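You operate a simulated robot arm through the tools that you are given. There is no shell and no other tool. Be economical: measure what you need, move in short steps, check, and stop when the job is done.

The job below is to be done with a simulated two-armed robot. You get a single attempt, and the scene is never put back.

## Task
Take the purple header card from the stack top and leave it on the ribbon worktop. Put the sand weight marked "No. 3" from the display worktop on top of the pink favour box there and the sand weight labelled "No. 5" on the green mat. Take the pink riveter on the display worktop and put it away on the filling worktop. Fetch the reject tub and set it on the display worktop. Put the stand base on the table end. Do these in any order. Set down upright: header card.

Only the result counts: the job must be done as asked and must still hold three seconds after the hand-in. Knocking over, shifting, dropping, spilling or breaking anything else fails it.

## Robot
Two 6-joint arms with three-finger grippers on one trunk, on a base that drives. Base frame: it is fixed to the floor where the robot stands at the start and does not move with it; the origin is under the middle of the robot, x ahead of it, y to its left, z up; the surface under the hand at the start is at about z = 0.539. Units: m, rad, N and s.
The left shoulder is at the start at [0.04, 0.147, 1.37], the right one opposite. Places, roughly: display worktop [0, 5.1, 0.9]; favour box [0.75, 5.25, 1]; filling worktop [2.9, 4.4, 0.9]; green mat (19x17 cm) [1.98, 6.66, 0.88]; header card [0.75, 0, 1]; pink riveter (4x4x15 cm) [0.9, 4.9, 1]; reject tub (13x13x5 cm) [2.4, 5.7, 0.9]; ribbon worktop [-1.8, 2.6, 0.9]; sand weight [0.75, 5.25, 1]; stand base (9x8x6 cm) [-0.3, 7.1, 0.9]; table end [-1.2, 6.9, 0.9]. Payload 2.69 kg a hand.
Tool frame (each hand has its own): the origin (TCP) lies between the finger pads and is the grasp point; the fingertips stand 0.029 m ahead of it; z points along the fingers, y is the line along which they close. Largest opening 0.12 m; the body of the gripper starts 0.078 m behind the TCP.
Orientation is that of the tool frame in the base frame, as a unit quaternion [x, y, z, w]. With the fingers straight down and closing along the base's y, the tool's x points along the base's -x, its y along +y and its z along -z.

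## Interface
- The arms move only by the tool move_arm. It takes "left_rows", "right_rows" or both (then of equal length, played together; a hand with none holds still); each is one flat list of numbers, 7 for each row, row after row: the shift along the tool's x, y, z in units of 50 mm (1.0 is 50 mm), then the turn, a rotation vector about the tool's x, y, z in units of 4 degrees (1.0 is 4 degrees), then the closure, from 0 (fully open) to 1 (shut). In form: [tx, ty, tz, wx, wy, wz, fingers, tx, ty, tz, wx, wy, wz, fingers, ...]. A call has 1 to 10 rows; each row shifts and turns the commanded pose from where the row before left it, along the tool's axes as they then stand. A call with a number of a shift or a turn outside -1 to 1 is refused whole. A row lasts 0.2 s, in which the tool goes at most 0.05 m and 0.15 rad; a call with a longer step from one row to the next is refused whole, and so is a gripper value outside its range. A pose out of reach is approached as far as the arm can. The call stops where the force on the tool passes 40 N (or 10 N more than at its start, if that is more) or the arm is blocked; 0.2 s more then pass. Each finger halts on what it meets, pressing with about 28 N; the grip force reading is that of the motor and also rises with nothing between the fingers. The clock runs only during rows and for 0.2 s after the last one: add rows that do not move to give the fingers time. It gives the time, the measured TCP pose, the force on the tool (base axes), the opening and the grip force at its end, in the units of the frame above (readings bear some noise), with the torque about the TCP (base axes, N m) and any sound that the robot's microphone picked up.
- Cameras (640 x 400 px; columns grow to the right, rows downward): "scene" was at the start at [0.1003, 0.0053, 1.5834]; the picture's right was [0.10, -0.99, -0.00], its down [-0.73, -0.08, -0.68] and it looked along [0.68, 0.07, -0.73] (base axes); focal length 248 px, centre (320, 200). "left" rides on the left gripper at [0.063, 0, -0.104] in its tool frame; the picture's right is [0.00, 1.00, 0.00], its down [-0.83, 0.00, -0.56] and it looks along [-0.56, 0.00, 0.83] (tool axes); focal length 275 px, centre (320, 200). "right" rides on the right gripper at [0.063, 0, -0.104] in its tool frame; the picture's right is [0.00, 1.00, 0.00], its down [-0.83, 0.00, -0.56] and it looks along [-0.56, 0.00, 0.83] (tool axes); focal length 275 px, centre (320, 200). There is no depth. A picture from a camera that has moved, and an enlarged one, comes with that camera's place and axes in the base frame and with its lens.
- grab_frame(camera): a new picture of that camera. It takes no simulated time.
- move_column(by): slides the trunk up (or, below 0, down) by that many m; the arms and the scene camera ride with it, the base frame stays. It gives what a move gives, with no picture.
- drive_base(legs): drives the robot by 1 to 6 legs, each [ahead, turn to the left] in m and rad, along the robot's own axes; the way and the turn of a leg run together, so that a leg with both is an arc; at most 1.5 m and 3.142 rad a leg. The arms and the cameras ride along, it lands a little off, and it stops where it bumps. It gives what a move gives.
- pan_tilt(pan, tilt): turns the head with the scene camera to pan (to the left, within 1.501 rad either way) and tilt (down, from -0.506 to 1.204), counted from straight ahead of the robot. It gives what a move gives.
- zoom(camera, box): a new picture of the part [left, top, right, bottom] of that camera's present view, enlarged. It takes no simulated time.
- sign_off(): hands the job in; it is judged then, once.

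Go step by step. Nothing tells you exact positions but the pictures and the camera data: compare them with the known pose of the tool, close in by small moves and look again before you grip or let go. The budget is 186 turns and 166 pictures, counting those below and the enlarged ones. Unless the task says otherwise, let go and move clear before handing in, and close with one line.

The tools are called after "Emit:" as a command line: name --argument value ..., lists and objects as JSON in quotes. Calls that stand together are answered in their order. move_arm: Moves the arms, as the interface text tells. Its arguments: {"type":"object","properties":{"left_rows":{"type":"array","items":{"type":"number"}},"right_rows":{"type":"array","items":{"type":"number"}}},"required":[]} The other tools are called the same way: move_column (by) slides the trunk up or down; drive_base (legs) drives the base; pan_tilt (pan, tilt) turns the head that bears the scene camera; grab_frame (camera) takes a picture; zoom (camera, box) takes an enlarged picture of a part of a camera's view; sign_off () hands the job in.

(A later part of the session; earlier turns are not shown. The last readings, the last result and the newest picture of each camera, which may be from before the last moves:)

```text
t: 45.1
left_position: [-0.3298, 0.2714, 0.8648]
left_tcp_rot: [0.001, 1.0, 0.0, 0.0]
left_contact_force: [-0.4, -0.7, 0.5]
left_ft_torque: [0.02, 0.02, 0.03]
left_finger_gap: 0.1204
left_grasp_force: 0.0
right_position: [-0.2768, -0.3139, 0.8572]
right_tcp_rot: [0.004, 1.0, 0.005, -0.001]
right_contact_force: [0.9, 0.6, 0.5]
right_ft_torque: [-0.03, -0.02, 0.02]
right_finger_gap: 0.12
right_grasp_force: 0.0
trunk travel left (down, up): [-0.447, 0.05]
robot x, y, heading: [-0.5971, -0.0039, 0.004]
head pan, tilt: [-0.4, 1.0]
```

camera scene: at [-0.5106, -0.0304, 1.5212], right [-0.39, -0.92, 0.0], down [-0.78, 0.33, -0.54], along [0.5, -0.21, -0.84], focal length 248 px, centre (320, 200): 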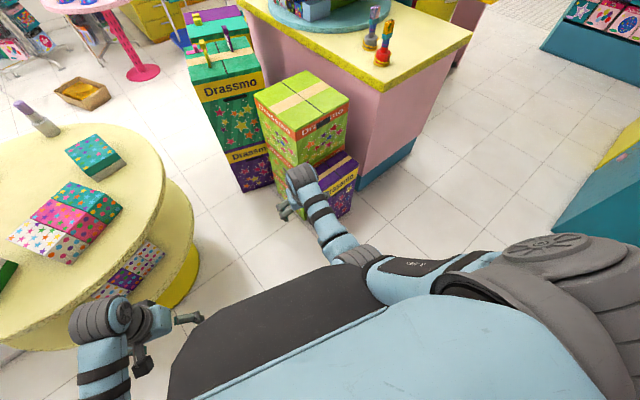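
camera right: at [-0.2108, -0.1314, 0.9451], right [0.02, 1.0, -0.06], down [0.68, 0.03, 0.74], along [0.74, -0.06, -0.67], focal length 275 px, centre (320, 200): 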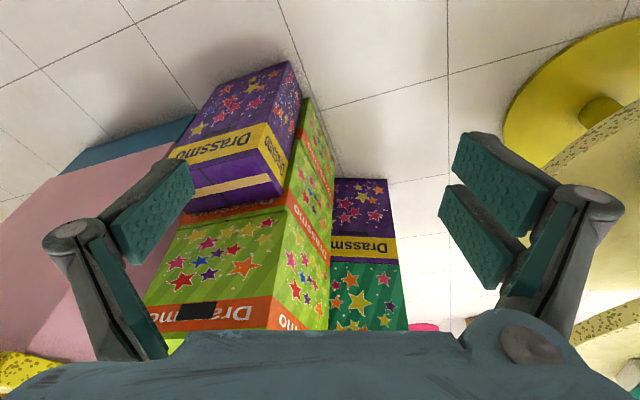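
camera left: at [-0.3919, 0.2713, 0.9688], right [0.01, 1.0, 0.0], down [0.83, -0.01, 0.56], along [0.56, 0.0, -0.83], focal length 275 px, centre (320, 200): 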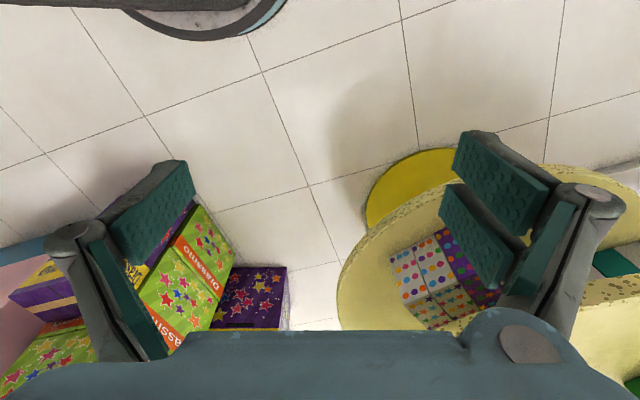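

Both arms are now in a good compact posture. I'll raise the trunk and hands a bit and drive around: turn left, run along the ribbon counter, and look.

Emit:
move_column --by 0.05

Emit:
move_arm --left_rows '[0, 0, -1, 0, 0, 0, 0, 0, 0, -1, 0, 0, 0, 0]' --right_rows '[0, 0, -1, 0, 0, 0, 0, 0, 0, -1, 0, 0, 0, 0]'

Emit:
drive_base --legs '[[-0.15, 0], [0, 1.571], [1.5, 0], [1.3, 0]]'

Emit:
pan_tilt --pan -1.3 --tilt 0.5

Emit:
grab_frame --camera "scene"

Emit:
pan_tilt --pan 0.9 --tilt 0.5

Emit:
grab_frame --camera "scene"

```text
t: 46.0
left_position: [-0.3275, 0.2708, 0.9151]
left_tcp_rot: [0.001, 1.0, 0.001, 0.0]
left_contact_force: [-0.2, -0.1, -0.4]
left_ft_torque: [0.0, 0.02, 0.0]
left_finger_gap: 0.12
left_grasp_force: 0.0
right_position: [-0.275, -0.3132, 0.9054]
right_tcp_rot: [0.004, 1.0, 0.005, -0.002]
right_contact_force: [0.5, -0.3, -0.4]
right_ft_torque: [-0.01, 0.0, 0.0]
right_finger_gap: 0.1201
right_grasp_force: 0.0
trunk travel left (down, up): [-0.497, 0.0]
robot x, y, heading: [-0.5964, -0.0015, 0.0]
head pan, tilt: [-0.4, 1.0]
```

```text
t: 46.6
left_position: [-0.3429, 0.3054, 0.9886]
left_tcp_rot: [0.001, 1.0, -0.002, 0.002]
left_contact_force: [-0.3, 0.4, 0.3]
left_ft_torque: [0.01, 0.01, 0.0]
left_finger_gap: 0.1199
left_grasp_force: 0.1
left hand out of reach, approached as far as the arm can: row 1, 2
right_position: [-0.2811, -0.3286, 0.9919]
right_tcp_rot: [0.003, 1.0, 0.006, 0.002]
right_contact_force: [0.1, 0.8, 0.7]
right_ft_torque: [-0.02, -0.02, -0.02]
right_finger_gap: 0.12
right_grasp_force: 0.0
right hand out of reach, approached as far as the arm can: row 2
trunk travel left (down, up): [-0.497, 0.0]
robot x, y, heading: [-0.5993, -0.0013, 0.003]
head pan, tilt: [-0.4, 1.0]
```

```text
t: 65.1
left_position: [-1.1352, 3.0734, 0.9878]
left_tcp_rot: [0.716, -0.698, -0.001, -0.002]
left_contact_force: [0.6, -0.2, -0.3]
left_ft_torque: [0.02, 0.01, 0.04]
left_finger_gap: 0.1199
left_grasp_force: 0.0
right_position: [-0.5008, 3.1523, 0.9914]
right_tcp_rot: [0.714, -0.7, -0.005, 0.004]
right_contact_force: [0.3, -0.5, -0.6]
right_ft_torque: [0.03, -0.01, -0.01]
right_finger_gap: 0.1202
right_grasp_force: 0.0
trunk travel left (down, up): [-0.497, 0.0]
robot x, y, heading: [-0.8249, 2.8286, 1.605]
head pan, tilt: [-0.4, 1.0]
```

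```text
t: 66.3
left_position: [-1.1339, 3.0749, 0.9872]
left_tcp_rot: [0.716, -0.698, -0.001, -0.002]
left_contact_force: [-0.6, -0.4, -0.4]
left_ft_torque: [0.0, 0.0, 0.0]
left_finger_gap: 0.12
left_grasp_force: 0.1
right_position: [-0.5012, 3.1521, 0.9915]
right_tcp_rot: [0.714, -0.7, -0.005, 0.004]
right_contact_force: [-0.4, 0.3, -0.6]
right_ft_torque: [0.02, 0.01, 0.05]
right_finger_gap: 0.1202
right_grasp_force: 0.0
trunk travel left (down, up): [-0.497, 0.0]
robot x, y, heading: [-0.8222, 2.8293, 1.598]
head pan, tilt: [-1.3, 0.499]
```

```text
143 pictures are left
camera scene: at [-0.7356, 2.8724, 1.6111], right [0.3, -0.95, 0.0], down [-0.46, -0.14, -0.88], along [0.84, 0.26, -0.48], focal length 248 px, centre (320, 200)
```

scene: 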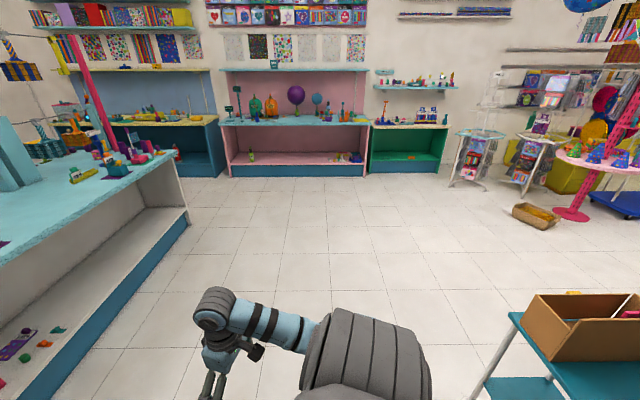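

```text
t: 68.4
left_position: [-1.1348, 3.0742, 0.9885]
left_tcp_rot: [0.717, -0.697, -0.001, -0.002]
left_contact_force: [-0.3, 1.0, -0.2]
left_ft_torque: [0.01, -0.03, 0.04]
left_finger_gap: 0.12
left_grasp_force: 0.1
right_position: [-0.5022, 3.1516, 0.9909]
right_tcp_rot: [0.715, -0.699, -0.006, 0.005]
right_contact_force: [0.7, -0.1, 0.1]
right_ft_torque: [0.01, 0.04, 0.03]
right_finger_gap: 0.1202
right_grasp_force: 0.0
trunk travel left (down, up): [-0.497, 0.0]
robot x, y, heading: [-0.8244, 2.8271, 1.603]
head pan, tilt: [0.901, 0.499]
```

```text
142 pictures are left
camera scene: at [-0.8953, 2.9, 1.6112], right [0.6, 0.8, 0.0], down [0.38, -0.29, -0.88], along [-0.7, 0.53, -0.48], focal length 248 px, centre (320, 200)
```

scene: 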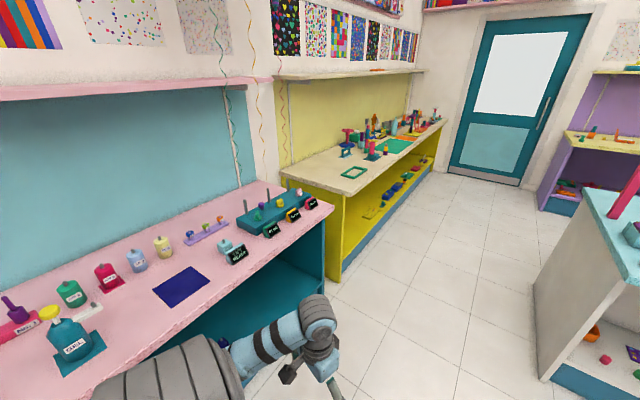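

The route is open and the ribbon worktop is the pink counter on my left. I'll drive across to x≈1.05 and turn toward the box stack.

Emit:
drive_base --legs '[[0, -1.6], [1.0, 0], [0.9, 0], [0, -1.571], [1.0, 0]]'

Emit:
pan_tilt --pan 0 --tilt 0.6

Emit:
grab_frame --camera "scene"

```text
t: 90.4
left_position: [1.3658, 1.5676, 0.989]
left_tcp_rot: [0.716, 0.698, -0.001, 0.001]
left_contact_force: [0.3, -0.5, -0.1]
left_ft_torque: [0.02, -0.01, 0.02]
left_finger_gap: 0.12
left_grasp_force: 0.0
right_position: [0.7295, 1.5215, 0.9914]
right_tcp_rot: [0.718, 0.696, 0.003, 0.004]
right_contact_force: [0.1, -0.6, -1.2]
right_ft_torque: [-0.03, 0.02, -0.03]
right_finger_gap: 0.12
right_grasp_force: 0.2
trunk travel left (down, up): [-0.497, 0.0]
robot x, y, heading: [1.0662, 1.8295, -1.593]
head pan, tilt: [0.901, 0.499]
```

```text
t: 91.6
left_position: [1.3647, 1.5671, 0.9869]
left_tcp_rot: [0.716, 0.698, -0.001, 0.001]
left_contact_force: [-0.9, 0.9, 0.3]
left_ft_torque: [-0.03, -0.03, 0.0]
left_finger_gap: 0.1199
left_grasp_force: 0.1
right_position: [0.7303, 1.5227, 0.9906]
right_tcp_rot: [0.718, 0.696, 0.003, 0.005]
right_contact_force: [0.3, 0.1, -0.4]
right_ft_torque: [0.02, 0.04, -0.02]
right_finger_gap: 0.12
right_grasp_force: 0.0
trunk travel left (down, up): [-0.497, 0.0]
robot x, y, heading: [1.0666, 1.8299, -1.586]
head pan, tilt: [0.0, 0.6]
```

```text
141 pictures are left
camera scene: at [1.065, 1.7175, 1.6021], right [-1.0, 0.02, 0.0], down [0.01, 0.56, -0.83], along [-0.02, -0.82, -0.56], focal length 248 px, centre (320, 200)
```

scene: 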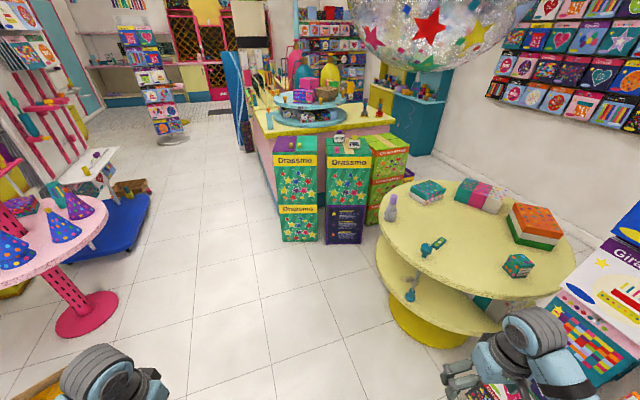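

Emit:
zoom --camera "scene" --box '[270, 120, 430, 250]'

```text
3.08 times, centred on (350, 185) of scene
camera zoom: at [1.065, 1.7175, 1.6021], right [-1.0, 0.02, 0.0], down [0.01, 0.56, -0.83], along [-0.02, -0.82, -0.56], focal length 764 px, centre (228, 246)
```

zoom: 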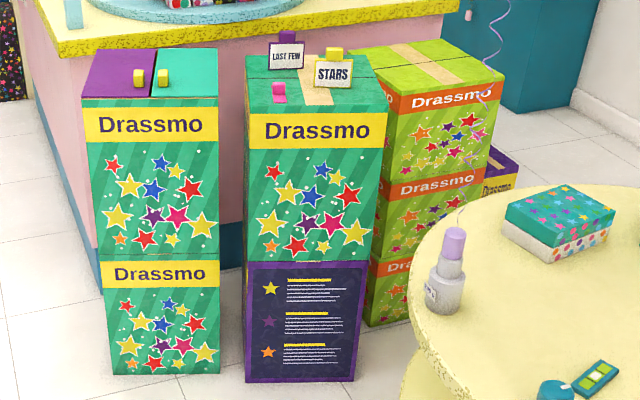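

The purple "LAST FEW" card faces +y, at about (0.87, -0.15). I'll bring the right hand closer to the centre line, away from the table's bottle, and drive up close to the stack.

Emit:
move_column --by -0.02

Emit:
move_arm --right_rows '[-1, 0, 0, 0, 0, 0, 0, 0, 1, 0, 0, 0, 0, 0, 0, 1, 0, 0, 0, 0, 0]'

Emit:
drive_base --legs '[[1.1, 0.0]]'

Emit:
pan_tilt --pan -0.2 --tilt 0.9

Emit:
grab_frame --camera "scene"

Emit:
grab_frame --camera "right"

```text
t: 92.3
left_position: [1.3658, 1.5671, 0.9679]
left_tcp_rot: [0.716, 0.698, -0.002, 0.001]
left_contact_force: [0.2, -0.7, 0.3]
left_ft_torque: [0.02, 0.05, -0.01]
left_finger_gap: 0.12
left_grasp_force: 0.1
right_position: [0.7296, 1.5211, 0.9714]
right_tcp_rot: [0.718, 0.696, 0.004, 0.005]
right_contact_force: [0.0, -0.2, 0.1]
right_ft_torque: [-0.02, 0.02, 0.0]
right_finger_gap: 0.1198
right_grasp_force: 0.1
trunk travel left (down, up): [-0.477, 0.02]
robot x, y, heading: [1.0666, 1.8327, -1.595]
head pan, tilt: [0.0, 0.6]
```

```text
t: 93.1
left_position: [1.368, 1.5683, 0.9684]
left_tcp_rot: [0.716, 0.698, -0.002, 0.0]
left_contact_force: [-0.1, 0.3, 0.6]
left_ft_torque: [0.01, 0.01, 0.0]
left_finger_gap: 0.12
left_grasp_force: 0.1
right_position: [0.8158, 1.4602, 0.9368]
right_tcp_rot: [0.718, 0.696, 0.002, 0.004]
right_contact_force: [0.5, -0.1, -1.1]
right_ft_torque: [0.01, 0.04, -0.02]
right_finger_gap: 0.1199
right_grasp_force: 0.0
right hand out of reach, approached as far as the arm can: row 1, 2, 3
trunk travel left (down, up): [-0.477, 0.02]
robot x, y, heading: [1.066, 1.8304, -1.589]
head pan, tilt: [0.0, 0.6]
```

```text
t: 98.7
left_position: [1.3384, 0.4623, 0.9698]
left_tcp_rot: [0.718, 0.696, -0.001, 0.001]
left_contact_force: [-0.7, -0.2, 0.0]
left_ft_torque: [0.01, 0.0, 0.0]
left_finger_gap: 0.1201
left_grasp_force: 0.0
right_position: [0.785, 0.3565, 0.9361]
right_tcp_rot: [0.72, 0.694, 0.003, 0.005]
right_contact_force: [0.7, 1.0, -0.6]
right_ft_torque: [-0.02, -0.01, 0.0]
right_finger_gap: 0.1199
right_grasp_force: 0.0
trunk travel left (down, up): [-0.477, 0.02]
robot x, y, heading: [1.0394, 0.7251, -1.594]
head pan, tilt: [0.0, 0.6]
```

```text
t: 99.5
left_position: [1.3382, 0.4609, 0.9681]
left_tcp_rot: [0.718, 0.696, -0.002, 0.001]
left_contact_force: [1.0, 0.6, -0.2]
left_ft_torque: [-0.03, -0.03, 0.01]
left_finger_gap: 0.1199
left_grasp_force: 0.1
right_position: [0.7846, 0.3569, 0.9349]
right_tcp_rot: [0.72, 0.694, 0.004, 0.005]
right_contact_force: [-0.7, -0.5, 0.3]
right_ft_torque: [0.0, 0.01, 0.0]
right_finger_gap: 0.1199
right_grasp_force: 0.0
trunk travel left (down, up): [-0.477, 0.02]
robot x, y, heading: [1.0394, 0.7277, -1.6]
head pan, tilt: [-0.201, 0.901]
```

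```text
139 pictures are left
camera scene: at [1.0232, 0.6282, 1.5583], right [-0.97, 0.23, 0.0], down [0.18, 0.76, -0.62], along [-0.14, -0.61, -0.78], focal length 248 px, centre (320, 200)
```

scene: 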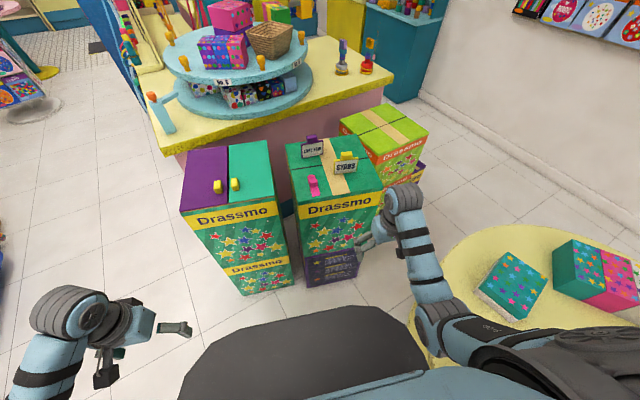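

```text
138 pictures are left
camera right: at [0.7861, 0.419, 1.0418], right [1.0, -0.03, 0.01], down [-0.03, -0.83, 0.56], along [-0.01, -0.56, -0.83], focal length 275 px, centre (320, 200)
```

right: 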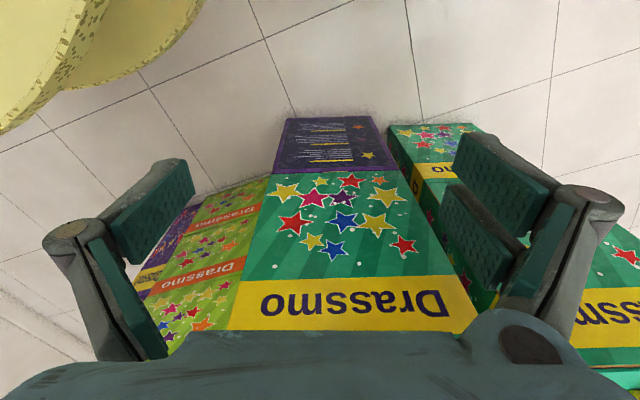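

Emit:
zoom --camera "scene" --box '[270, 115, 390, 215]'

```text
4.00 times, centred on (330, 165) of scene
camera zoom: at [1.0232, 0.6282, 1.5583], right [-0.97, 0.23, 0.0], down [0.18, 0.76, -0.62], along [-0.14, -0.61, -0.78], focal length 993 px, centre (280, 340)
```

zoom: 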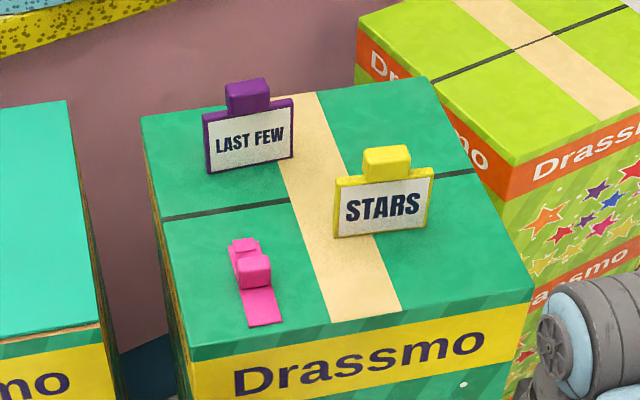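

The card's plate runs along x, centred near (0.872, -0.165), with its tab top near z 0.96. I'll rotate the right hand 90° so the fingers close across its thickness.

Emit:
move_column --by -0.02

Emit:
move_arm --right_rows '[0, 0, 0, 0, 0, -1, 0, 0, 0, 0, 0, 0, -1, 0, 0, 0, 0, 0, 0, -1, 0, 0, 0, 0, 0, 0, -1, 0, 0, 0, 0, 0, 0, -1, 0, 0, 0, 0, 0, 0, -1, 0, 0, 0, 0, 0, 0, -1, 0, 0, 0, 0, 0, 0, -1, 0, 0, 0, 0, 0, 0, -1, 0, 0, 0, 0, 0, 0, -1, 0]'

Emit:
move_arm --right_rows '[0, 0, 0, 0, 0, -1, 0, 0, 0, 0, 0, 0, -1, 0, 0, 0, 0, 0, 0, -1, 0, 0, 0, 0, 0, 0, -1, 0, 0, 0, 0, 0, 0, -1, 0, 0, 0, 0, 0, 0, -1, 0, 0, 0, 0, 0, 0, -1, 0, 0, 0, 0, 0, 0, -1, 0, 0, 0, 0, 0, 0, -1, 0, 0, 0, 0, 0, 0, -1, 0]'

```text
t: 100.2
left_position: [1.3375, 0.4618, 0.949]
left_tcp_rot: [0.718, 0.696, -0.001, 0.0]
left_contact_force: [-0.1, 1.0, -0.5]
left_ft_torque: [-0.01, 0.0, 0.01]
left_finger_gap: 0.1199
left_grasp_force: 0.0
right_position: [0.7855, 0.3577, 0.9168]
right_tcp_rot: [0.72, 0.694, 0.004, 0.005]
right_contact_force: [0.3, 0.3, 0.0]
right_ft_torque: [0.03, 0.02, 0.01]
right_finger_gap: 0.1201
right_grasp_force: 0.1
trunk travel left (down, up): [-0.457, 0.04]
robot x, y, heading: [1.0404, 0.7203, -1.598]
head pan, tilt: [-0.201, 0.901]
```

```text
t: 102.4
left_position: [1.3373, 0.4623, 0.949]
left_tcp_rot: [0.718, 0.696, -0.002, 0.001]
left_contact_force: [0.7, -1.0, -0.1]
left_ft_torque: [0.0, 0.03, 0.0]
left_finger_gap: 0.1199
left_grasp_force: 0.1
right_position: [0.7854, 0.3568, 0.9153]
right_tcp_rot: [0.438, 0.899, 0.001, 0.007]
right_contact_force: [-0.1, 0.3, -0.2]
right_ft_torque: [0.02, 0.04, 0.02]
right_finger_gap: 0.12
right_grasp_force: 0.1
trunk travel left (down, up): [-0.457, 0.04]
robot x, y, heading: [1.0393, 0.7252, -1.601]
head pan, tilt: [-0.201, 0.901]
```

```text
t: 104.6
left_position: [1.3382, 0.4624, 0.9495]
left_tcp_rot: [0.719, 0.695, -0.002, 0.0]
left_contact_force: [-0.4, -0.3, -0.1]
left_ft_torque: [-0.01, -0.02, 0.0]
left_finger_gap: 0.12
left_grasp_force: 0.1
right_position: [0.7839, 0.3583, 0.9157]
right_tcp_rot: [0.106, 0.994, 0.0, 0.006]
right_contact_force: [0.3, -0.1, 0.1]
right_ft_torque: [0.02, 0.01, 0.03]
right_finger_gap: 0.1199
right_grasp_force: 0.0
trunk travel left (down, up): [-0.457, 0.04]
robot x, y, heading: [1.0424, 0.7248, -1.594]
head pan, tilt: [-0.201, 0.901]
```

Emit:
move_arm --right_rows '[0, -0.9, 0, 0, 0, -1, 0, 0, -0.9, 0, 0, 0, -1, 0, 0, -0.9, 0, 0, 0, -1, 0, 0, -0.85, -0.4, 0, 0, 0, 0, -0.7, 0, -0.7, 0, 0, 0, 0, -0.7, 0, -0.7, 0, 0, 0, 0, -0.54, 0, -0.7, 0, 0, 0, 0, 0, 0, -0.8, 0, 0, 0, 0]'

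Emit:
grab_frame --camera "scene"

```text
t: 106.4
left_position: [1.3374, 0.4627, 0.9495]
left_tcp_rot: [0.718, 0.696, -0.002, 0.0]
left_contact_force: [-0.6, -0.2, -0.2]
left_ft_torque: [-0.02, -0.05, -0.04]
left_finger_gap: 0.1201
left_grasp_force: 0.1
right_position: [0.8625, 0.1887, 1.0844]
right_tcp_rot: [0.001, 1.0, -0.001, 0.007]
right_contact_force: [0.7, 0.0, 0.5]
right_ft_torque: [0.01, 0.03, 0.0]
right_finger_gap: 0.12
right_grasp_force: 0.0
right hand out of reach, approached as far as the arm can: row 4
trunk travel left (down, up): [-0.457, 0.04]
robot x, y, heading: [1.0425, 0.7239, -1.599]
head pan, tilt: [-0.201, 0.901]
```

```text
136 pictures are left
camera scene: at [1.0231, 0.6288, 1.5385], right [-0.97, 0.23, 0.0], down [0.18, 0.76, -0.62], along [-0.14, -0.61, -0.78], focal length 248 px, centre (320, 200)
```

scene: 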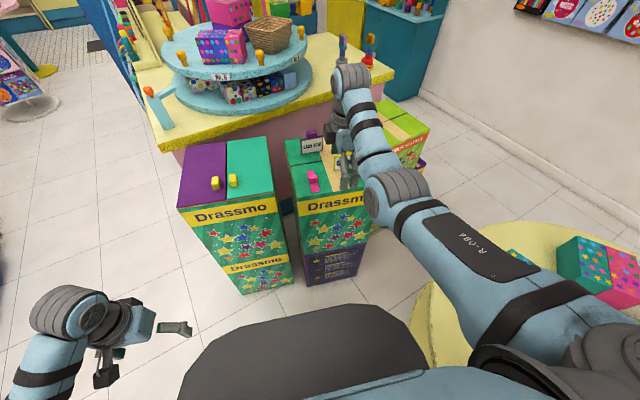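

The right hand is extended at z 1.08. I'll pull the left hand back a touch and drive 0.34 m closer.

Emit:
move_arm --right_rows '[-0.4, 0, 0, 0, 0, 0, 0]' --left_rows '[0.6, 0.6, 0, 0, 0, 0, 0]'

Emit:
drive_base --legs '[[0.34, 0.0]]'

Emit:
grab_frame --camera "scene"

Emit:
grab_frame --camera "right"

```text
t: 106.8
left_position: [1.3693, 0.4944, 0.9497]
left_tcp_rot: [0.719, 0.695, -0.004, 0.0]
left_contact_force: [-0.4, -0.7, 0.0]
left_ft_torque: [-0.04, 0.04, 0.0]
left_finger_gap: 0.1201
left_grasp_force: 0.0
right_position: [0.8856, 0.1899, 1.0876]
right_tcp_rot: [0.001, 1.0, -0.002, 0.004]
right_contact_force: [1.1, 0.1, -1.0]
right_ft_torque: [-0.02, 0.04, 0.01]
right_finger_gap: 0.1201
right_grasp_force: 0.0
trunk travel left (down, up): [-0.457, 0.04]
robot x, y, heading: [1.0378, 0.7229, -1.599]
head pan, tilt: [-0.201, 0.901]
```

```text
t: 109.0
left_position: [1.3598, 0.1594, 0.9509]
left_tcp_rot: [0.716, 0.699, -0.003, 0.001]
left_contact_force: [0.2, 0.1, -0.2]
left_ft_torque: [-0.02, 0.02, 0.0]
left_finger_gap: 0.1201
left_grasp_force: 0.1
right_position: [0.8784, -0.1458, 1.0875]
right_tcp_rot: [-0.003, 1.0, -0.002, 0.006]
right_contact_force: [0.4, 0.0, -0.9]
right_ft_torque: [-0.02, 0.01, 0.02]
right_finger_gap: 0.1202
right_grasp_force: 0.0
trunk travel left (down, up): [-0.457, 0.04]
robot x, y, heading: [1.03, 0.3888, -1.589]
head pan, tilt: [-0.201, 0.901]
```

```text
135 pictures are left
camera scene: at [1.0162, 0.2954, 1.5387], right [-0.98, 0.22, 0.0], down [0.17, 0.76, -0.62], along [-0.14, -0.61, -0.78], focal length 248 px, centre (320, 200)
```

scene: 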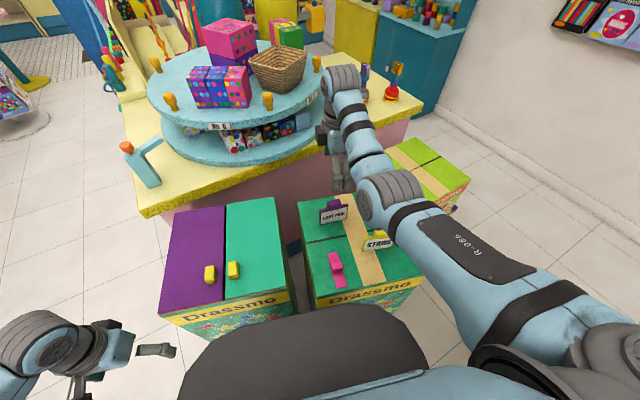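

```text
134 pictures are left
camera right: at [0.815, -0.1476, 1.1926], right [-0.01, 1.0, 0.0], down [0.82, 0.01, 0.57], along [0.57, 0.0, -0.82], focal length 275 px, centre (320, 200)
```

right: 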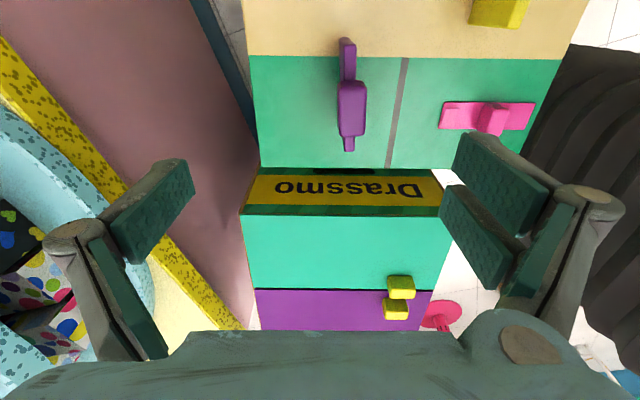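

The right camera puts the card's tab at about (0.882, -0.123). I'll shift +y and lower the trunk part way, then check.

Emit:
move_arm --right_rows '[0, 0.45, 0, 0, 0, 0, 0]'

Emit:
move_column --by -0.08

Emit:
grab_frame --camera "right"

```text
t: 109.4
left_position: [1.3601, 0.1582, 0.9497]
left_tcp_rot: [0.716, 0.698, -0.001, 0.0]
left_contact_force: [0.4, -0.3, -0.2]
left_ft_torque: [-0.01, -0.01, 0.05]
left_finger_gap: 0.1202
left_grasp_force: 0.0
right_position: [0.8816, -0.1449, 1.0782]
right_tcp_rot: [-0.003, 1.0, 0.0, 0.006]
right_contact_force: [0.2, 0.3, -0.1]
right_ft_torque: [-0.02, 0.0, 0.0]
right_finger_gap: 0.1198
right_grasp_force: 0.0
right hand out of reach, approached as far as the arm can: row 1
trunk travel left (down, up): [-0.457, 0.04]
robot x, y, heading: [1.0302, 0.3907, -1.588]
head pan, tilt: [-0.201, 0.901]
```

```text
t: 110.6
left_position: [1.361, 0.1575, 0.8679]
left_tcp_rot: [0.716, 0.698, -0.001, 0.0]
left_contact_force: [-0.4, -0.7, 0.1]
left_ft_torque: [0.0, 0.01, 0.04]
left_finger_gap: 0.1199
left_grasp_force: 0.0
right_position: [0.8824, -0.1446, 0.9962]
right_tcp_rot: [-0.003, 1.0, -0.001, 0.006]
right_contact_force: [0.2, -1.1, -0.2]
right_ft_torque: [-0.02, 0.0, 0.03]
right_finger_gap: 0.1198
right_grasp_force: 0.1
trunk travel left (down, up): [-0.377, 0.12]
robot x, y, heading: [1.0284, 0.3893, -1.591]
head pan, tilt: [-0.201, 0.901]
```

```text
133 pictures are left
camera right: at [0.8177, -0.1469, 1.1022], right [-0.01, 1.0, 0.0], down [0.82, 0.01, 0.57], along [0.57, 0.0, -0.82], focal length 275 px, centre (320, 200)
```

right: 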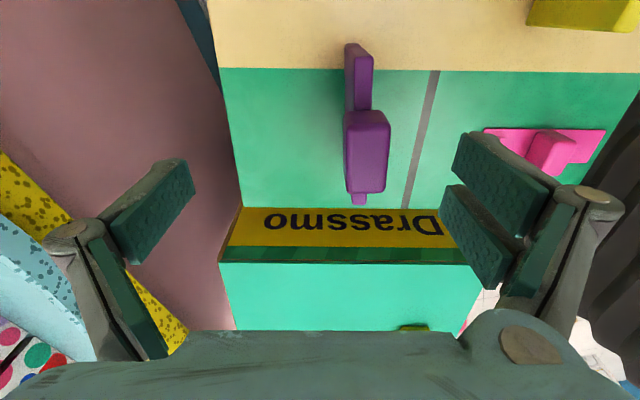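

Emit:
move_arm --right_rows '[0, 0.45, 0, 0, 0, 0, 0, 0, 0, 0, 0, 0, 0, 0]'

Emit:
grab_frame --camera "right"

```text
t: 111.2
left_position: [1.3603, 0.1586, 0.8691]
left_tcp_rot: [0.716, 0.698, -0.001, 0.0]
left_contact_force: [0.4, -0.1, -0.9]
left_ft_torque: [-0.01, 0.02, 0.0]
left_finger_gap: 0.12
left_grasp_force: 0.0
right_position: [0.8842, -0.1416, 0.9891]
right_tcp_rot: [-0.002, 1.0, 0.0, 0.006]
right_contact_force: [0.2, 0.3, -0.2]
right_ft_torque: [0.0, 0.02, -0.01]
right_finger_gap: 0.1201
right_grasp_force: 0.0
right hand out of reach, approached as far as the arm can: row 1
trunk travel left (down, up): [-0.377, 0.12]
robot x, y, heading: [1.0358, 0.389, -1.584]
head pan, tilt: [-0.201, 0.901]
```

```text
132 pictures are left
camera right: at [0.8203, -0.143, 1.0941], right [-0.01, 1.0, 0.0], down [0.82, 0.01, 0.57], along [0.57, 0.0, -0.82], focal length 275 px, centre (320, 200)
```

right: 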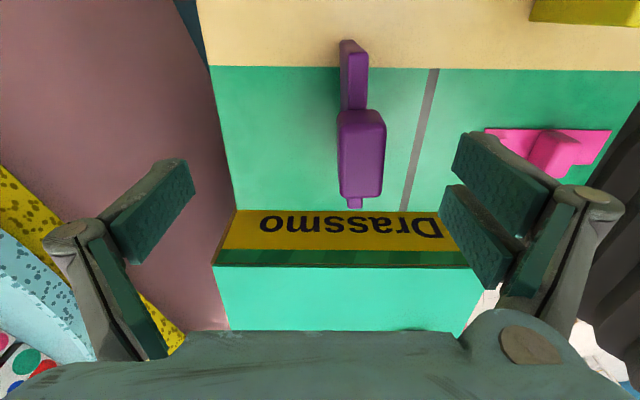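

The arm is at the upper edge of its reach, so I'll raise the trunk and lower the hand with the arm instead.

Emit:
move_column --by 0.09

Emit:
move_arm --right_rows '[0, 0, 1, 0, 0, 0, 0, 0, 0, 0.8, 0, 0, 0, 0, 0, 0.4, 0, 0, 0, 0, 0]'

Emit:
grab_frame --camera "right"

```text
t: 112.4
left_position: [1.3608, 0.1587, 0.9605]
left_tcp_rot: [0.715, 0.699, -0.001, 0.0]
left_contact_force: [-0.7, 0.5, -0.3]
left_ft_torque: [0.01, 0.0, -0.05]
left_finger_gap: 0.1199
left_grasp_force: 0.0
right_position: [0.8836, -0.141, 1.0796]
right_tcp_rot: [-0.003, 1.0, 0.0, 0.006]
right_contact_force: [-0.3, -0.1, -0.5]
right_ft_torque: [0.0, 0.01, 0.02]
right_finger_gap: 0.12
right_grasp_force: 0.0
trunk travel left (down, up): [-0.467, 0.03]
robot x, y, heading: [1.034, 0.3872, -1.587]
head pan, tilt: [-0.201, 0.901]
```

```text
t: 113.2
left_position: [1.3607, 0.16, 0.9604]
left_tcp_rot: [0.715, 0.699, -0.002, 0.001]
left_contact_force: [0.0, 0.7, 0.0]
left_ft_torque: [0.02, 0.01, 0.03]
left_finger_gap: 0.12
left_grasp_force: 0.0
right_position: [0.8849, -0.1195, 0.9905]
right_tcp_rot: [-0.003, 1.0, -0.002, 0.006]
right_contact_force: [-0.4, 1.3, -0.3]
right_ft_torque: [-0.02, -0.02, 0.02]
right_finger_gap: 0.1199
right_grasp_force: 0.1
trunk travel left (down, up): [-0.467, 0.03]
robot x, y, heading: [1.0306, 0.3914, -1.592]
head pan, tilt: [-0.201, 0.901]
```

```text
131 pictures are left
camera right: at [0.8208, -0.1208, 1.0956], right [-0.01, 1.0, 0.0], down [0.82, 0.01, 0.57], along [0.57, 0.0, -0.82], focal length 275 px, centre (320, 200)
```

right: 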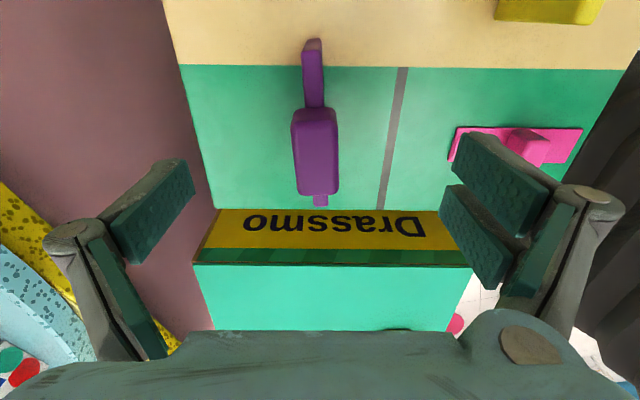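

Centred over the tab. I'll descend and close the fingers.

Emit:
move_arm --right_rows '[0, -0.04, 0.8, 0, 0, 0, 0, 0, 0, 0, 0, 0, 0, 0, 0, 0, 0, 0, 0, 0, 1, 0, 0, 0, 0, 0, 0, 1, 0, 0, 0, 0, 0, 0, 1, 0, 0, 0, 0, 0, 0, 1]'

Emit:
grab_frame --camera "right"

```text
t: 114.6
left_position: [1.3604, 0.1584, 0.9594]
left_tcp_rot: [0.716, 0.699, -0.002, 0.0]
left_contact_force: [0.4, -0.2, -0.1]
left_ft_torque: [0.0, 0.03, -0.01]
left_finger_gap: 0.1198
left_grasp_force: 0.0
right_position: [0.8857, -0.1234, 0.9481]
right_tcp_rot: [-0.003, 1.0, -0.001, 0.005]
right_contact_force: [-0.5, -0.3, 0.1]
right_ft_torque: [0.0, -0.01, 0.03]
right_finger_gap: 0.0195
right_grasp_force: 28.2
trunk travel left (down, up): [-0.467, 0.03]
robot x, y, heading: [1.0323, 0.3891, -1.595]
head pan, tilt: [-0.201, 0.901]
```

```text
130 pictures are left
camera right: at [0.821, -0.1251, 1.054], right [-0.01, 1.0, 0.0], down [0.82, 0.01, 0.57], along [0.57, 0.0, -0.82], focal length 275 px, centre (320, 200)
```

right: 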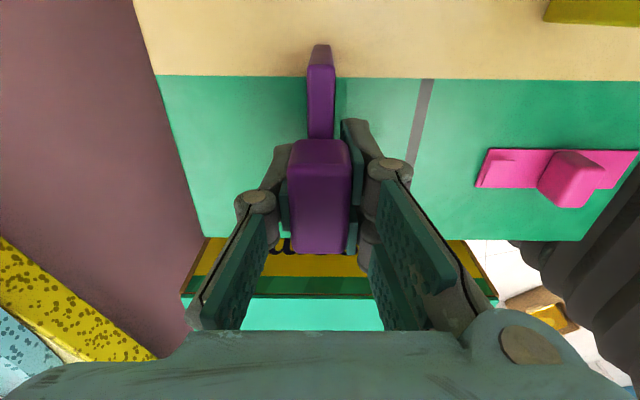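

The card is gripped. I'll lift it and back away.

Emit:
move_arm --right_rows '[0, 0, -1, 0, 0, 0, 1, 0, 0, -1, 0, 0, 0, 1]'

Emit:
move_column --by 0.03

Emit:
drive_base --legs '[[-0.5, 0]]'

Emit:
pan_tilt --pan -0.2 --tilt 0.7

Emit:
grab_frame --camera "scene"

```text
t: 115.2
left_position: [1.3604, 0.1583, 0.9591]
left_tcp_rot: [0.716, 0.698, -0.002, 0.001]
left_contact_force: [0.1, 0.0, -0.7]
left_ft_torque: [0.0, -0.02, -0.01]
left_finger_gap: 0.1201
left_grasp_force: 0.0
right_position: [0.8833, -0.1237, 1.0469]
right_tcp_rot: [-0.003, 1.0, 0.0, 0.006]
right_contact_force: [-0.6, 0.2, -0.4]
right_ft_torque: [0.01, -0.03, -0.01]
right_finger_gap: 0.0194
right_grasp_force: 28.0
trunk travel left (down, up): [-0.467, 0.03]
robot x, y, heading: [1.0323, 0.3888, -1.586]
head pan, tilt: [-0.201, 0.901]
```

```text
t: 116.0
left_position: [1.3593, 0.1594, 0.9886]
left_tcp_rot: [0.716, 0.698, -0.002, 0.0]
left_contact_force: [0.6, -0.6, 0.2]
left_ft_torque: [-0.02, 0.0, 0.03]
left_finger_gap: 0.1199
left_grasp_force: 0.1
right_position: [0.8831, -0.1244, 1.0769]
right_tcp_rot: [-0.003, 1.0, 0.0, 0.006]
right_contact_force: [0.3, 0.9, -0.4]
right_ft_torque: [-0.04, 0.0, -0.01]
right_finger_gap: 0.0195
right_grasp_force: 27.6
trunk travel left (down, up): [-0.497, 0.0]
robot x, y, heading: [1.031, 0.3878, -1.587]
head pan, tilt: [-0.201, 0.901]
```

```text
t: 118.9
left_position: [1.3706, 0.6675, 0.9883]
left_tcp_rot: [0.712, 0.702, -0.001, 0.0]
left_contact_force: [0.0, 0.0, 1.0]
left_ft_torque: [0.03, -0.02, -0.02]
left_finger_gap: 0.1198
left_grasp_force: 0.1
right_position: [0.8962, 0.3806, 1.076]
right_tcp_rot: [-0.007, 1.0, 0.0, 0.007]
right_contact_force: [-0.2, 0.2, -0.5]
right_ft_torque: [0.03, 0.01, 0.02]
right_finger_gap: 0.0194
right_grasp_force: 27.8
trunk travel left (down, up): [-0.497, 0.0]
robot x, y, heading: [1.0414, 0.8944, -1.58]
head pan, tilt: [-0.201, 0.901]
```

```text
t: 119.7
left_position: [1.3705, 0.6699, 0.9883]
left_tcp_rot: [0.712, 0.702, -0.002, 0.0]
left_contact_force: [0.4, -0.2, 0.7]
left_ft_torque: [0.0, 0.01, 0.0]
left_finger_gap: 0.12
left_grasp_force: 0.2
right_position: [0.8962, 0.3836, 1.0763]
right_tcp_rot: [-0.007, 1.0, -0.001, 0.006]
right_contact_force: [-0.4, -0.3, 0.4]
right_ft_torque: [-0.01, 0.0, 0.0]
right_finger_gap: 0.0195
right_grasp_force: 27.8
trunk travel left (down, up): [-0.497, 0.0]
robot x, y, heading: [1.0396, 0.8981, -1.578]
head pan, tilt: [-0.201, 0.7]
```

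```text
129 pictures are left
camera scene: at [1.0226, 0.7906, 1.5934], right [-0.98, 0.21, 0.0], down [0.14, 0.63, -0.76], along [-0.16, -0.75, -0.65], focal length 248 px, centre (320, 200)
```

scene: 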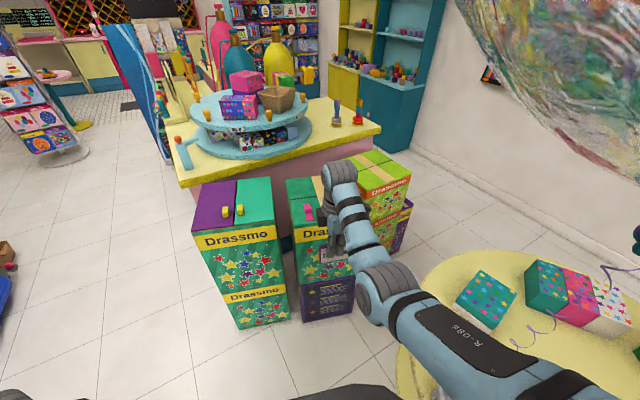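

Holding the card. I'll back to y≈2.95, turn west, and approach the ribbon worktop.

Emit:
drive_base --legs '[[-1.3, 0], [-0.75, 0], [0, -1.571], [1.35, 0]]'

Emit:
pan_tilt --pan 0 --tilt 0.7

Emit:
grab_frame --camera "scene"

```text
t: 140.0
left_position: [-0.5279, 2.5534, 0.9885]
left_tcp_rot: [1.0, 0.018, -0.002, -0.001]
left_contact_force: [0.0, 0.6, -0.7]
left_ft_torque: [0.0, -0.02, 0.01]
left_finger_gap: 0.1202
left_grasp_force: 0.0
right_position: [-0.8367, 3.0155, 1.078]
right_tcp_rot: [0.684, 0.73, -0.005, 0.003]
right_contact_force: [-0.1, 0.0, -0.7]
right_ft_torque: [-0.01, 0.0, -0.03]
right_finger_gap: 0.0192
right_grasp_force: 28.2
trunk travel left (down, up): [-0.497, 0.0]
robot x, y, heading: [-0.3127, 2.8943, -3.1]
head pan, tilt: [-0.201, 0.7]
```

```text
t: 140.7
left_position: [-0.5288, 2.5541, 0.9884]
left_tcp_rot: [1.0, 0.018, -0.002, -0.001]
left_contact_force: [-1.3, -0.9, 0.1]
left_ft_torque: [-0.03, -0.03, 0.01]
left_finger_gap: 0.1199
left_grasp_force: 0.0
right_position: [-0.8392, 3.0143, 1.0759]
right_tcp_rot: [0.684, 0.729, -0.005, 0.003]
right_contact_force: [-1.4, -0.8, -0.7]
right_ft_torque: [-0.02, 0.04, -0.01]
right_finger_gap: 0.0195
right_grasp_force: 28.1
trunk travel left (down, up): [-0.497, 0.0]
robot x, y, heading: [-0.319, 2.8971, -3.099]
head pan, tilt: [0.0, 0.7]
```

```text
128 pictures are left
camera scene: at [-0.422, 2.8886, 1.5935], right [-0.04, 1.0, 0.0], down [0.64, 0.02, -0.76], along [-0.76, -0.03, -0.64], focal length 248 px, centre (320, 200)
```

scene: 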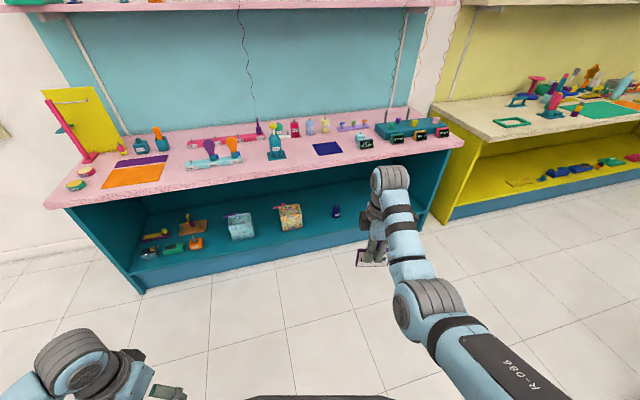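

Emit:
zoom --camera "scene" --box '[150, 90, 480, 220]'

```text
1.94 times, centred on (315, 155) of scene
camera zoom: at [-0.422, 2.8886, 1.5935], right [-0.04, 1.0, 0.0], down [0.64, 0.02, -0.76], along [-0.76, -0.03, -0.64], focal length 482 px, centre (330, 287)
```

zoom: 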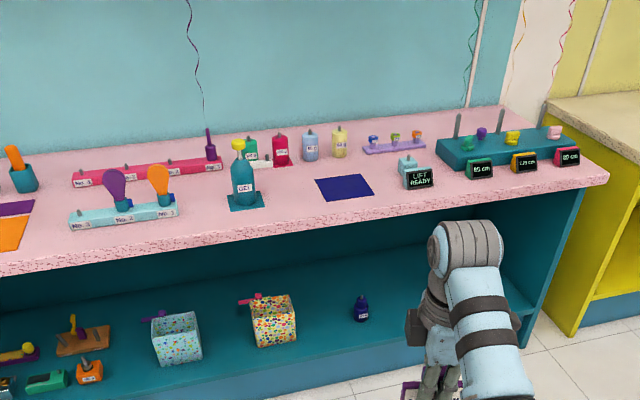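

The counters are turned about 18°, and the free spot between the blue mat and the teal bottle is near (-1.60, 2.74). I'll approach it squarely.

Emit:
drive_base --legs '[[0, 0.139], [0.65, 0], [0, 0.135]]'

Emit:
grab_frame --camera "scene"

Emit:
grab_frame --camera "right"

```text
t: 145.6
left_position: [-1.0755, 2.3872, 0.9888]
left_tcp_rot: [0.987, 0.161, -0.001, -0.001]
left_contact_force: [0.0, 0.4, -0.5]
left_ft_torque: [-0.02, -0.02, 0.06]
left_finger_gap: 0.1199
left_grasp_force: 0.2
right_position: [-1.5052, 2.7405, 1.0756]
right_tcp_rot: [0.571, 0.821, -0.005, 0.005]
right_contact_force: [0.0, -0.2, -1.1]
right_ft_torque: [-0.01, -0.01, -0.01]
right_finger_gap: 0.0198
right_grasp_force: 28.4
trunk travel left (down, up): [-0.497, 0.0]
robot x, y, heading: [-0.972, 2.7739, -2.813]
head pan, tilt: [0.0, 0.7]
```

```text
126 pictures are left
camera scene: at [-1.0711, 2.7387, 1.5935], right [-0.32, 0.95, 0.0], down [0.61, 0.21, -0.76], along [-0.72, -0.25, -0.64], focal length 248 px, centre (320, 200)
```

scene: 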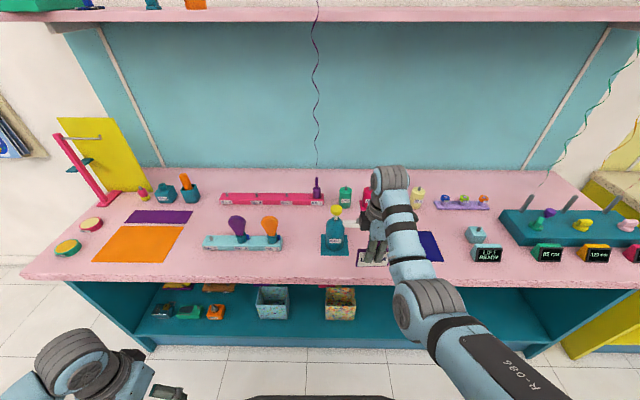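

```text
125 pictures are left
camera right: at [-1.5267, 2.7983, 1.1813], right [0.94, 0.35, 0.0], down [0.29, -0.77, 0.57], along [0.2, -0.53, -0.82], focal length 275 px, centre (320, 200)
```

right: 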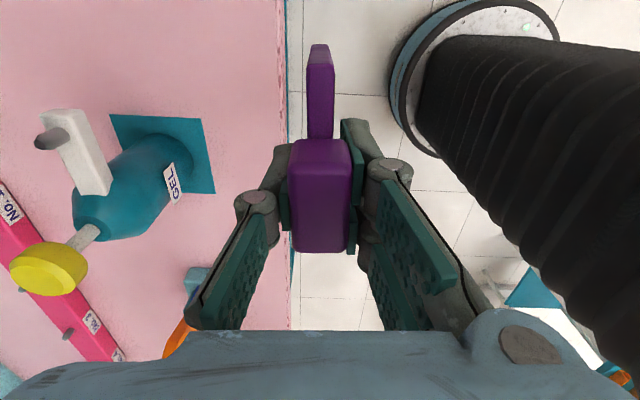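

The counter edge is about 3 cm ahead of the card. I'll move 10 cm forward with a slight right turn so the card stays clear of the bottle stand.

Emit:
drive_base --legs '[[0.0, -0.09], [0.1, 0.0]]'

Emit:
grab_frame --camera "right"

Emit:
zoom --camera "scene" --box '[290, 170, 480, 290]'

```text
t: 147.2
left_position: [-1.1942, 2.3757, 0.9907]
left_tcp_rot: [0.993, 0.117, -0.007, 0.0]
left_contact_force: [1.6, -0.7, 0.4]
left_ft_torque: [-0.03, 0.11, -0.02]
left_finger_gap: 0.1201
left_grasp_force: 0.1
right_position: [-1.5887, 2.764, 1.0831]
right_tcp_rot: [0.608, 0.794, -0.008, -0.001]
right_contact_force: [0.1, -0.3, -0.1]
right_ft_torque: [-0.01, 0.07, -0.01]
right_finger_gap: 0.0194
right_grasp_force: 28.0
trunk travel left (down, up): [-0.497, 0.0]
robot x, y, heading: [-1.068, 2.748, -2.905]
head pan, tilt: [0.0, 0.7]
```

```text
124 pictures are left
camera right: at [-1.6035, 2.8249, 1.1884], right [0.96, 0.27, -0.01], down [0.23, -0.79, 0.56], along [0.14, -0.55, -0.83], focal length 275 px, centre (320, 200)
```

right: 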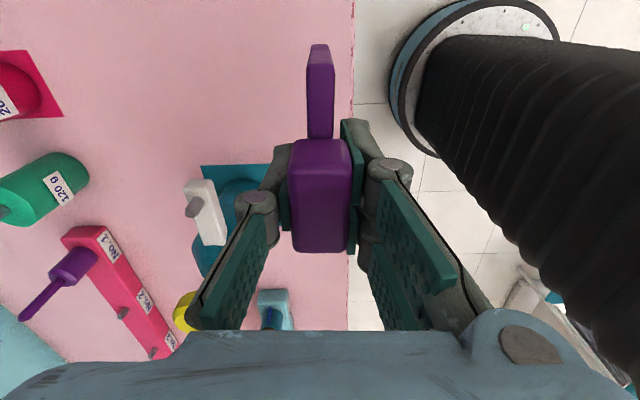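

```text
3.33 times, centred on (385, 230) of scene
camera zoom: at [-1.1507, 2.7251, 1.5946], right [-0.24, 0.97, 0.0], down [0.62, 0.15, -0.77], along [-0.75, -0.18, -0.63], focal length 828 px, centre (103, 100)
```

zoom: 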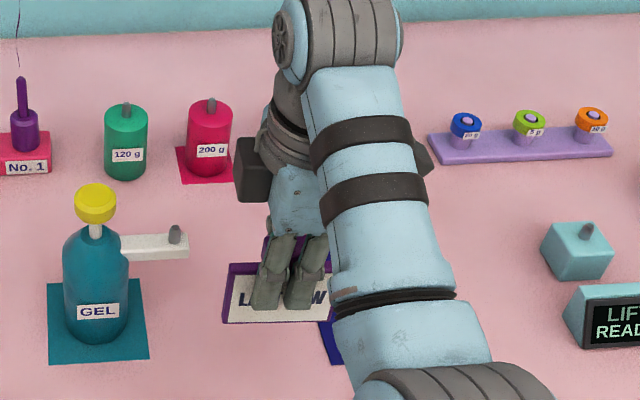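

Emit:
drive_base --legs '[[0.05, 0.0]]'

Emit:
move_arm --right_rows '[0, 0, 0.7, 0, 0, 0, 1, 0, 0, 0.5, 0, 0, 0, 1]'

Emit:
grab_frame --camera "right"

Emit:
zoom --camera "scene" --box '[290, 190, 480, 310]'

```text
t: 148.2
left_position: [-1.2424, 2.3645, 0.9907]
left_tcp_rot: [0.993, 0.118, -0.005, 0.0]
left_contact_force: [1.4, 0.5, -0.3]
left_ft_torque: [-0.03, 0.11, -0.01]
left_finger_gap: 0.1201
left_grasp_force: 0.0
right_position: [-1.6386, 2.7519, 1.0811]
right_tcp_rot: [0.607, 0.795, -0.008, 0.001]
right_contact_force: [1.5, -0.3, 1.5]
right_ft_torque: [-0.02, 0.09, 0.03]
right_finger_gap: 0.0193
right_grasp_force: 27.6
trunk travel left (down, up): [-0.497, 0.0]
robot x, y, heading: [-1.112, 2.7395, -2.898]
head pan, tilt: [0.0, 0.7]
```

```text
t: 148.8
left_position: [-1.2491, 2.362, 0.9886]
left_tcp_rot: [0.993, 0.117, -0.001, -0.002]
left_contact_force: [0.3, -0.3, 0.2]
left_ft_torque: [-0.04, 0.03, -0.01]
left_finger_gap: 0.1199
left_grasp_force: 0.1
right_position: [-1.6455, 2.7489, 1.0163]
right_tcp_rot: [0.607, 0.795, -0.005, 0.004]
right_contact_force: [0.7, 0.1, -0.5]
right_ft_torque: [0.0, 0.03, 0.01]
right_finger_gap: 0.0192
right_grasp_force: 27.7
trunk travel left (down, up): [-0.497, 0.0]
robot x, y, heading: [-1.1167, 2.7394, -2.897]
head pan, tilt: [0.0, 0.7]
```

```text
122 pictures are left
camera right: at [-1.6621, 2.81, 1.1214], right [0.96, 0.27, 0.0], down [0.22, -0.79, 0.57], along [0.15, -0.55, -0.82], focal length 275 px, centre (320, 200)
```

right: 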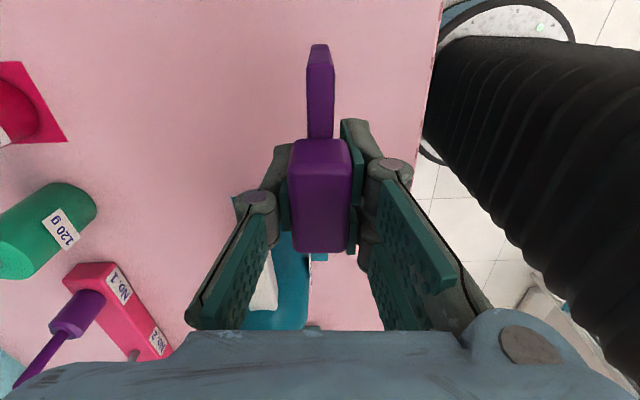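

```text
3.33 times, centred on (385, 250) of scene
camera zoom: at [-1.2141, 2.7109, 1.5936], right [-0.24, 0.97, 0.0], down [0.62, 0.15, -0.77], along [-0.74, -0.18, -0.64], focal length 828 px, centre (103, 33)
```

zoom: 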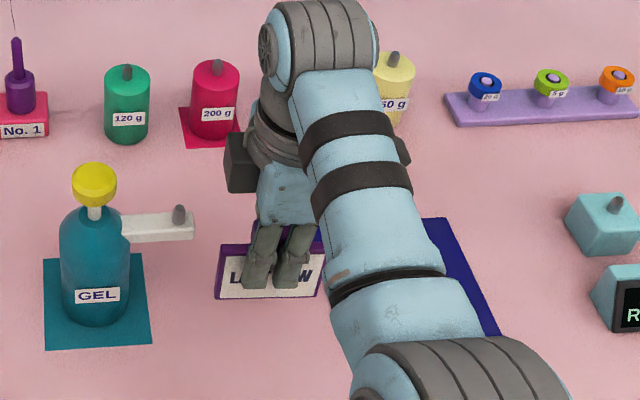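

Emit:
move_arm --right_rows '[0, 0, 0.2, 0, 0, 0, 1, 0, 0, 0.1, 0, 0, 0, 1]'

Emit:
move_arm --right_rows '[0, 0, 0.1, 0, 0, 0, 1, 0, 0, 0.1, 0, 0, 0, 1]'

Emit:
zoom --camera "scene" --box '[290, 190, 480, 310]'

```text
t: 149.4
left_position: [-1.2523, 2.3616, 0.9881]
left_tcp_rot: [0.993, 0.117, 0.0, -0.001]
left_contact_force: [0.1, -0.6, 0.8]
left_ft_torque: [0.02, 0.03, -0.01]
left_finger_gap: 0.12
left_grasp_force: 0.1
right_position: [-1.6474, 2.7486, 1.0006]
right_tcp_rot: [0.608, 0.794, -0.005, 0.004]
right_contact_force: [-0.1, 0.2, -0.3]
right_ft_torque: [0.0, 0.03, -0.03]
right_finger_gap: 0.0195
right_grasp_force: 28.1
trunk travel left (down, up): [-0.497, 0.0]
robot x, y, heading: [-1.1137, 2.7401, -2.902]
head pan, tilt: [0.0, 0.7]
```

```text
t: 150.0
left_position: [-1.252, 2.362, 0.9891]
left_tcp_rot: [0.993, 0.118, 0.0, -0.001]
left_contact_force: [0.2, -0.8, 0.7]
left_ft_torque: [-0.01, 0.01, -0.01]
left_finger_gap: 0.1199
left_grasp_force: 0.1
right_position: [-1.6469, 2.7499, 0.9904]
right_tcp_rot: [0.607, 0.795, -0.005, 0.004]
right_contact_force: [-0.6, -0.3, -0.5]
right_ft_torque: [0.01, -0.03, 0.03]
right_finger_gap: 0.0194
right_grasp_force: 28.2
trunk travel left (down, up): [-0.497, 0.0]
robot x, y, heading: [-1.1133, 2.7362, -2.9]
head pan, tilt: [0.0, 0.7]
```

```text
3.33 times, centred on (385, 250) of scene
camera zoom: at [-1.2171, 2.71, 1.5934], right [-0.24, 0.97, 0.0], down [0.63, 0.15, -0.76], along [-0.74, -0.18, -0.64], focal length 828 px, centre (103, 33)
```

zoom: 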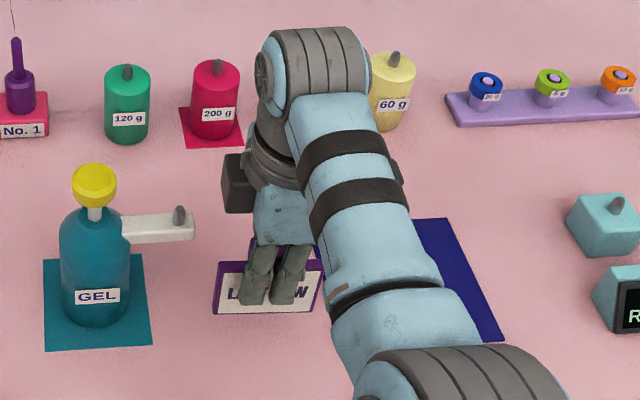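

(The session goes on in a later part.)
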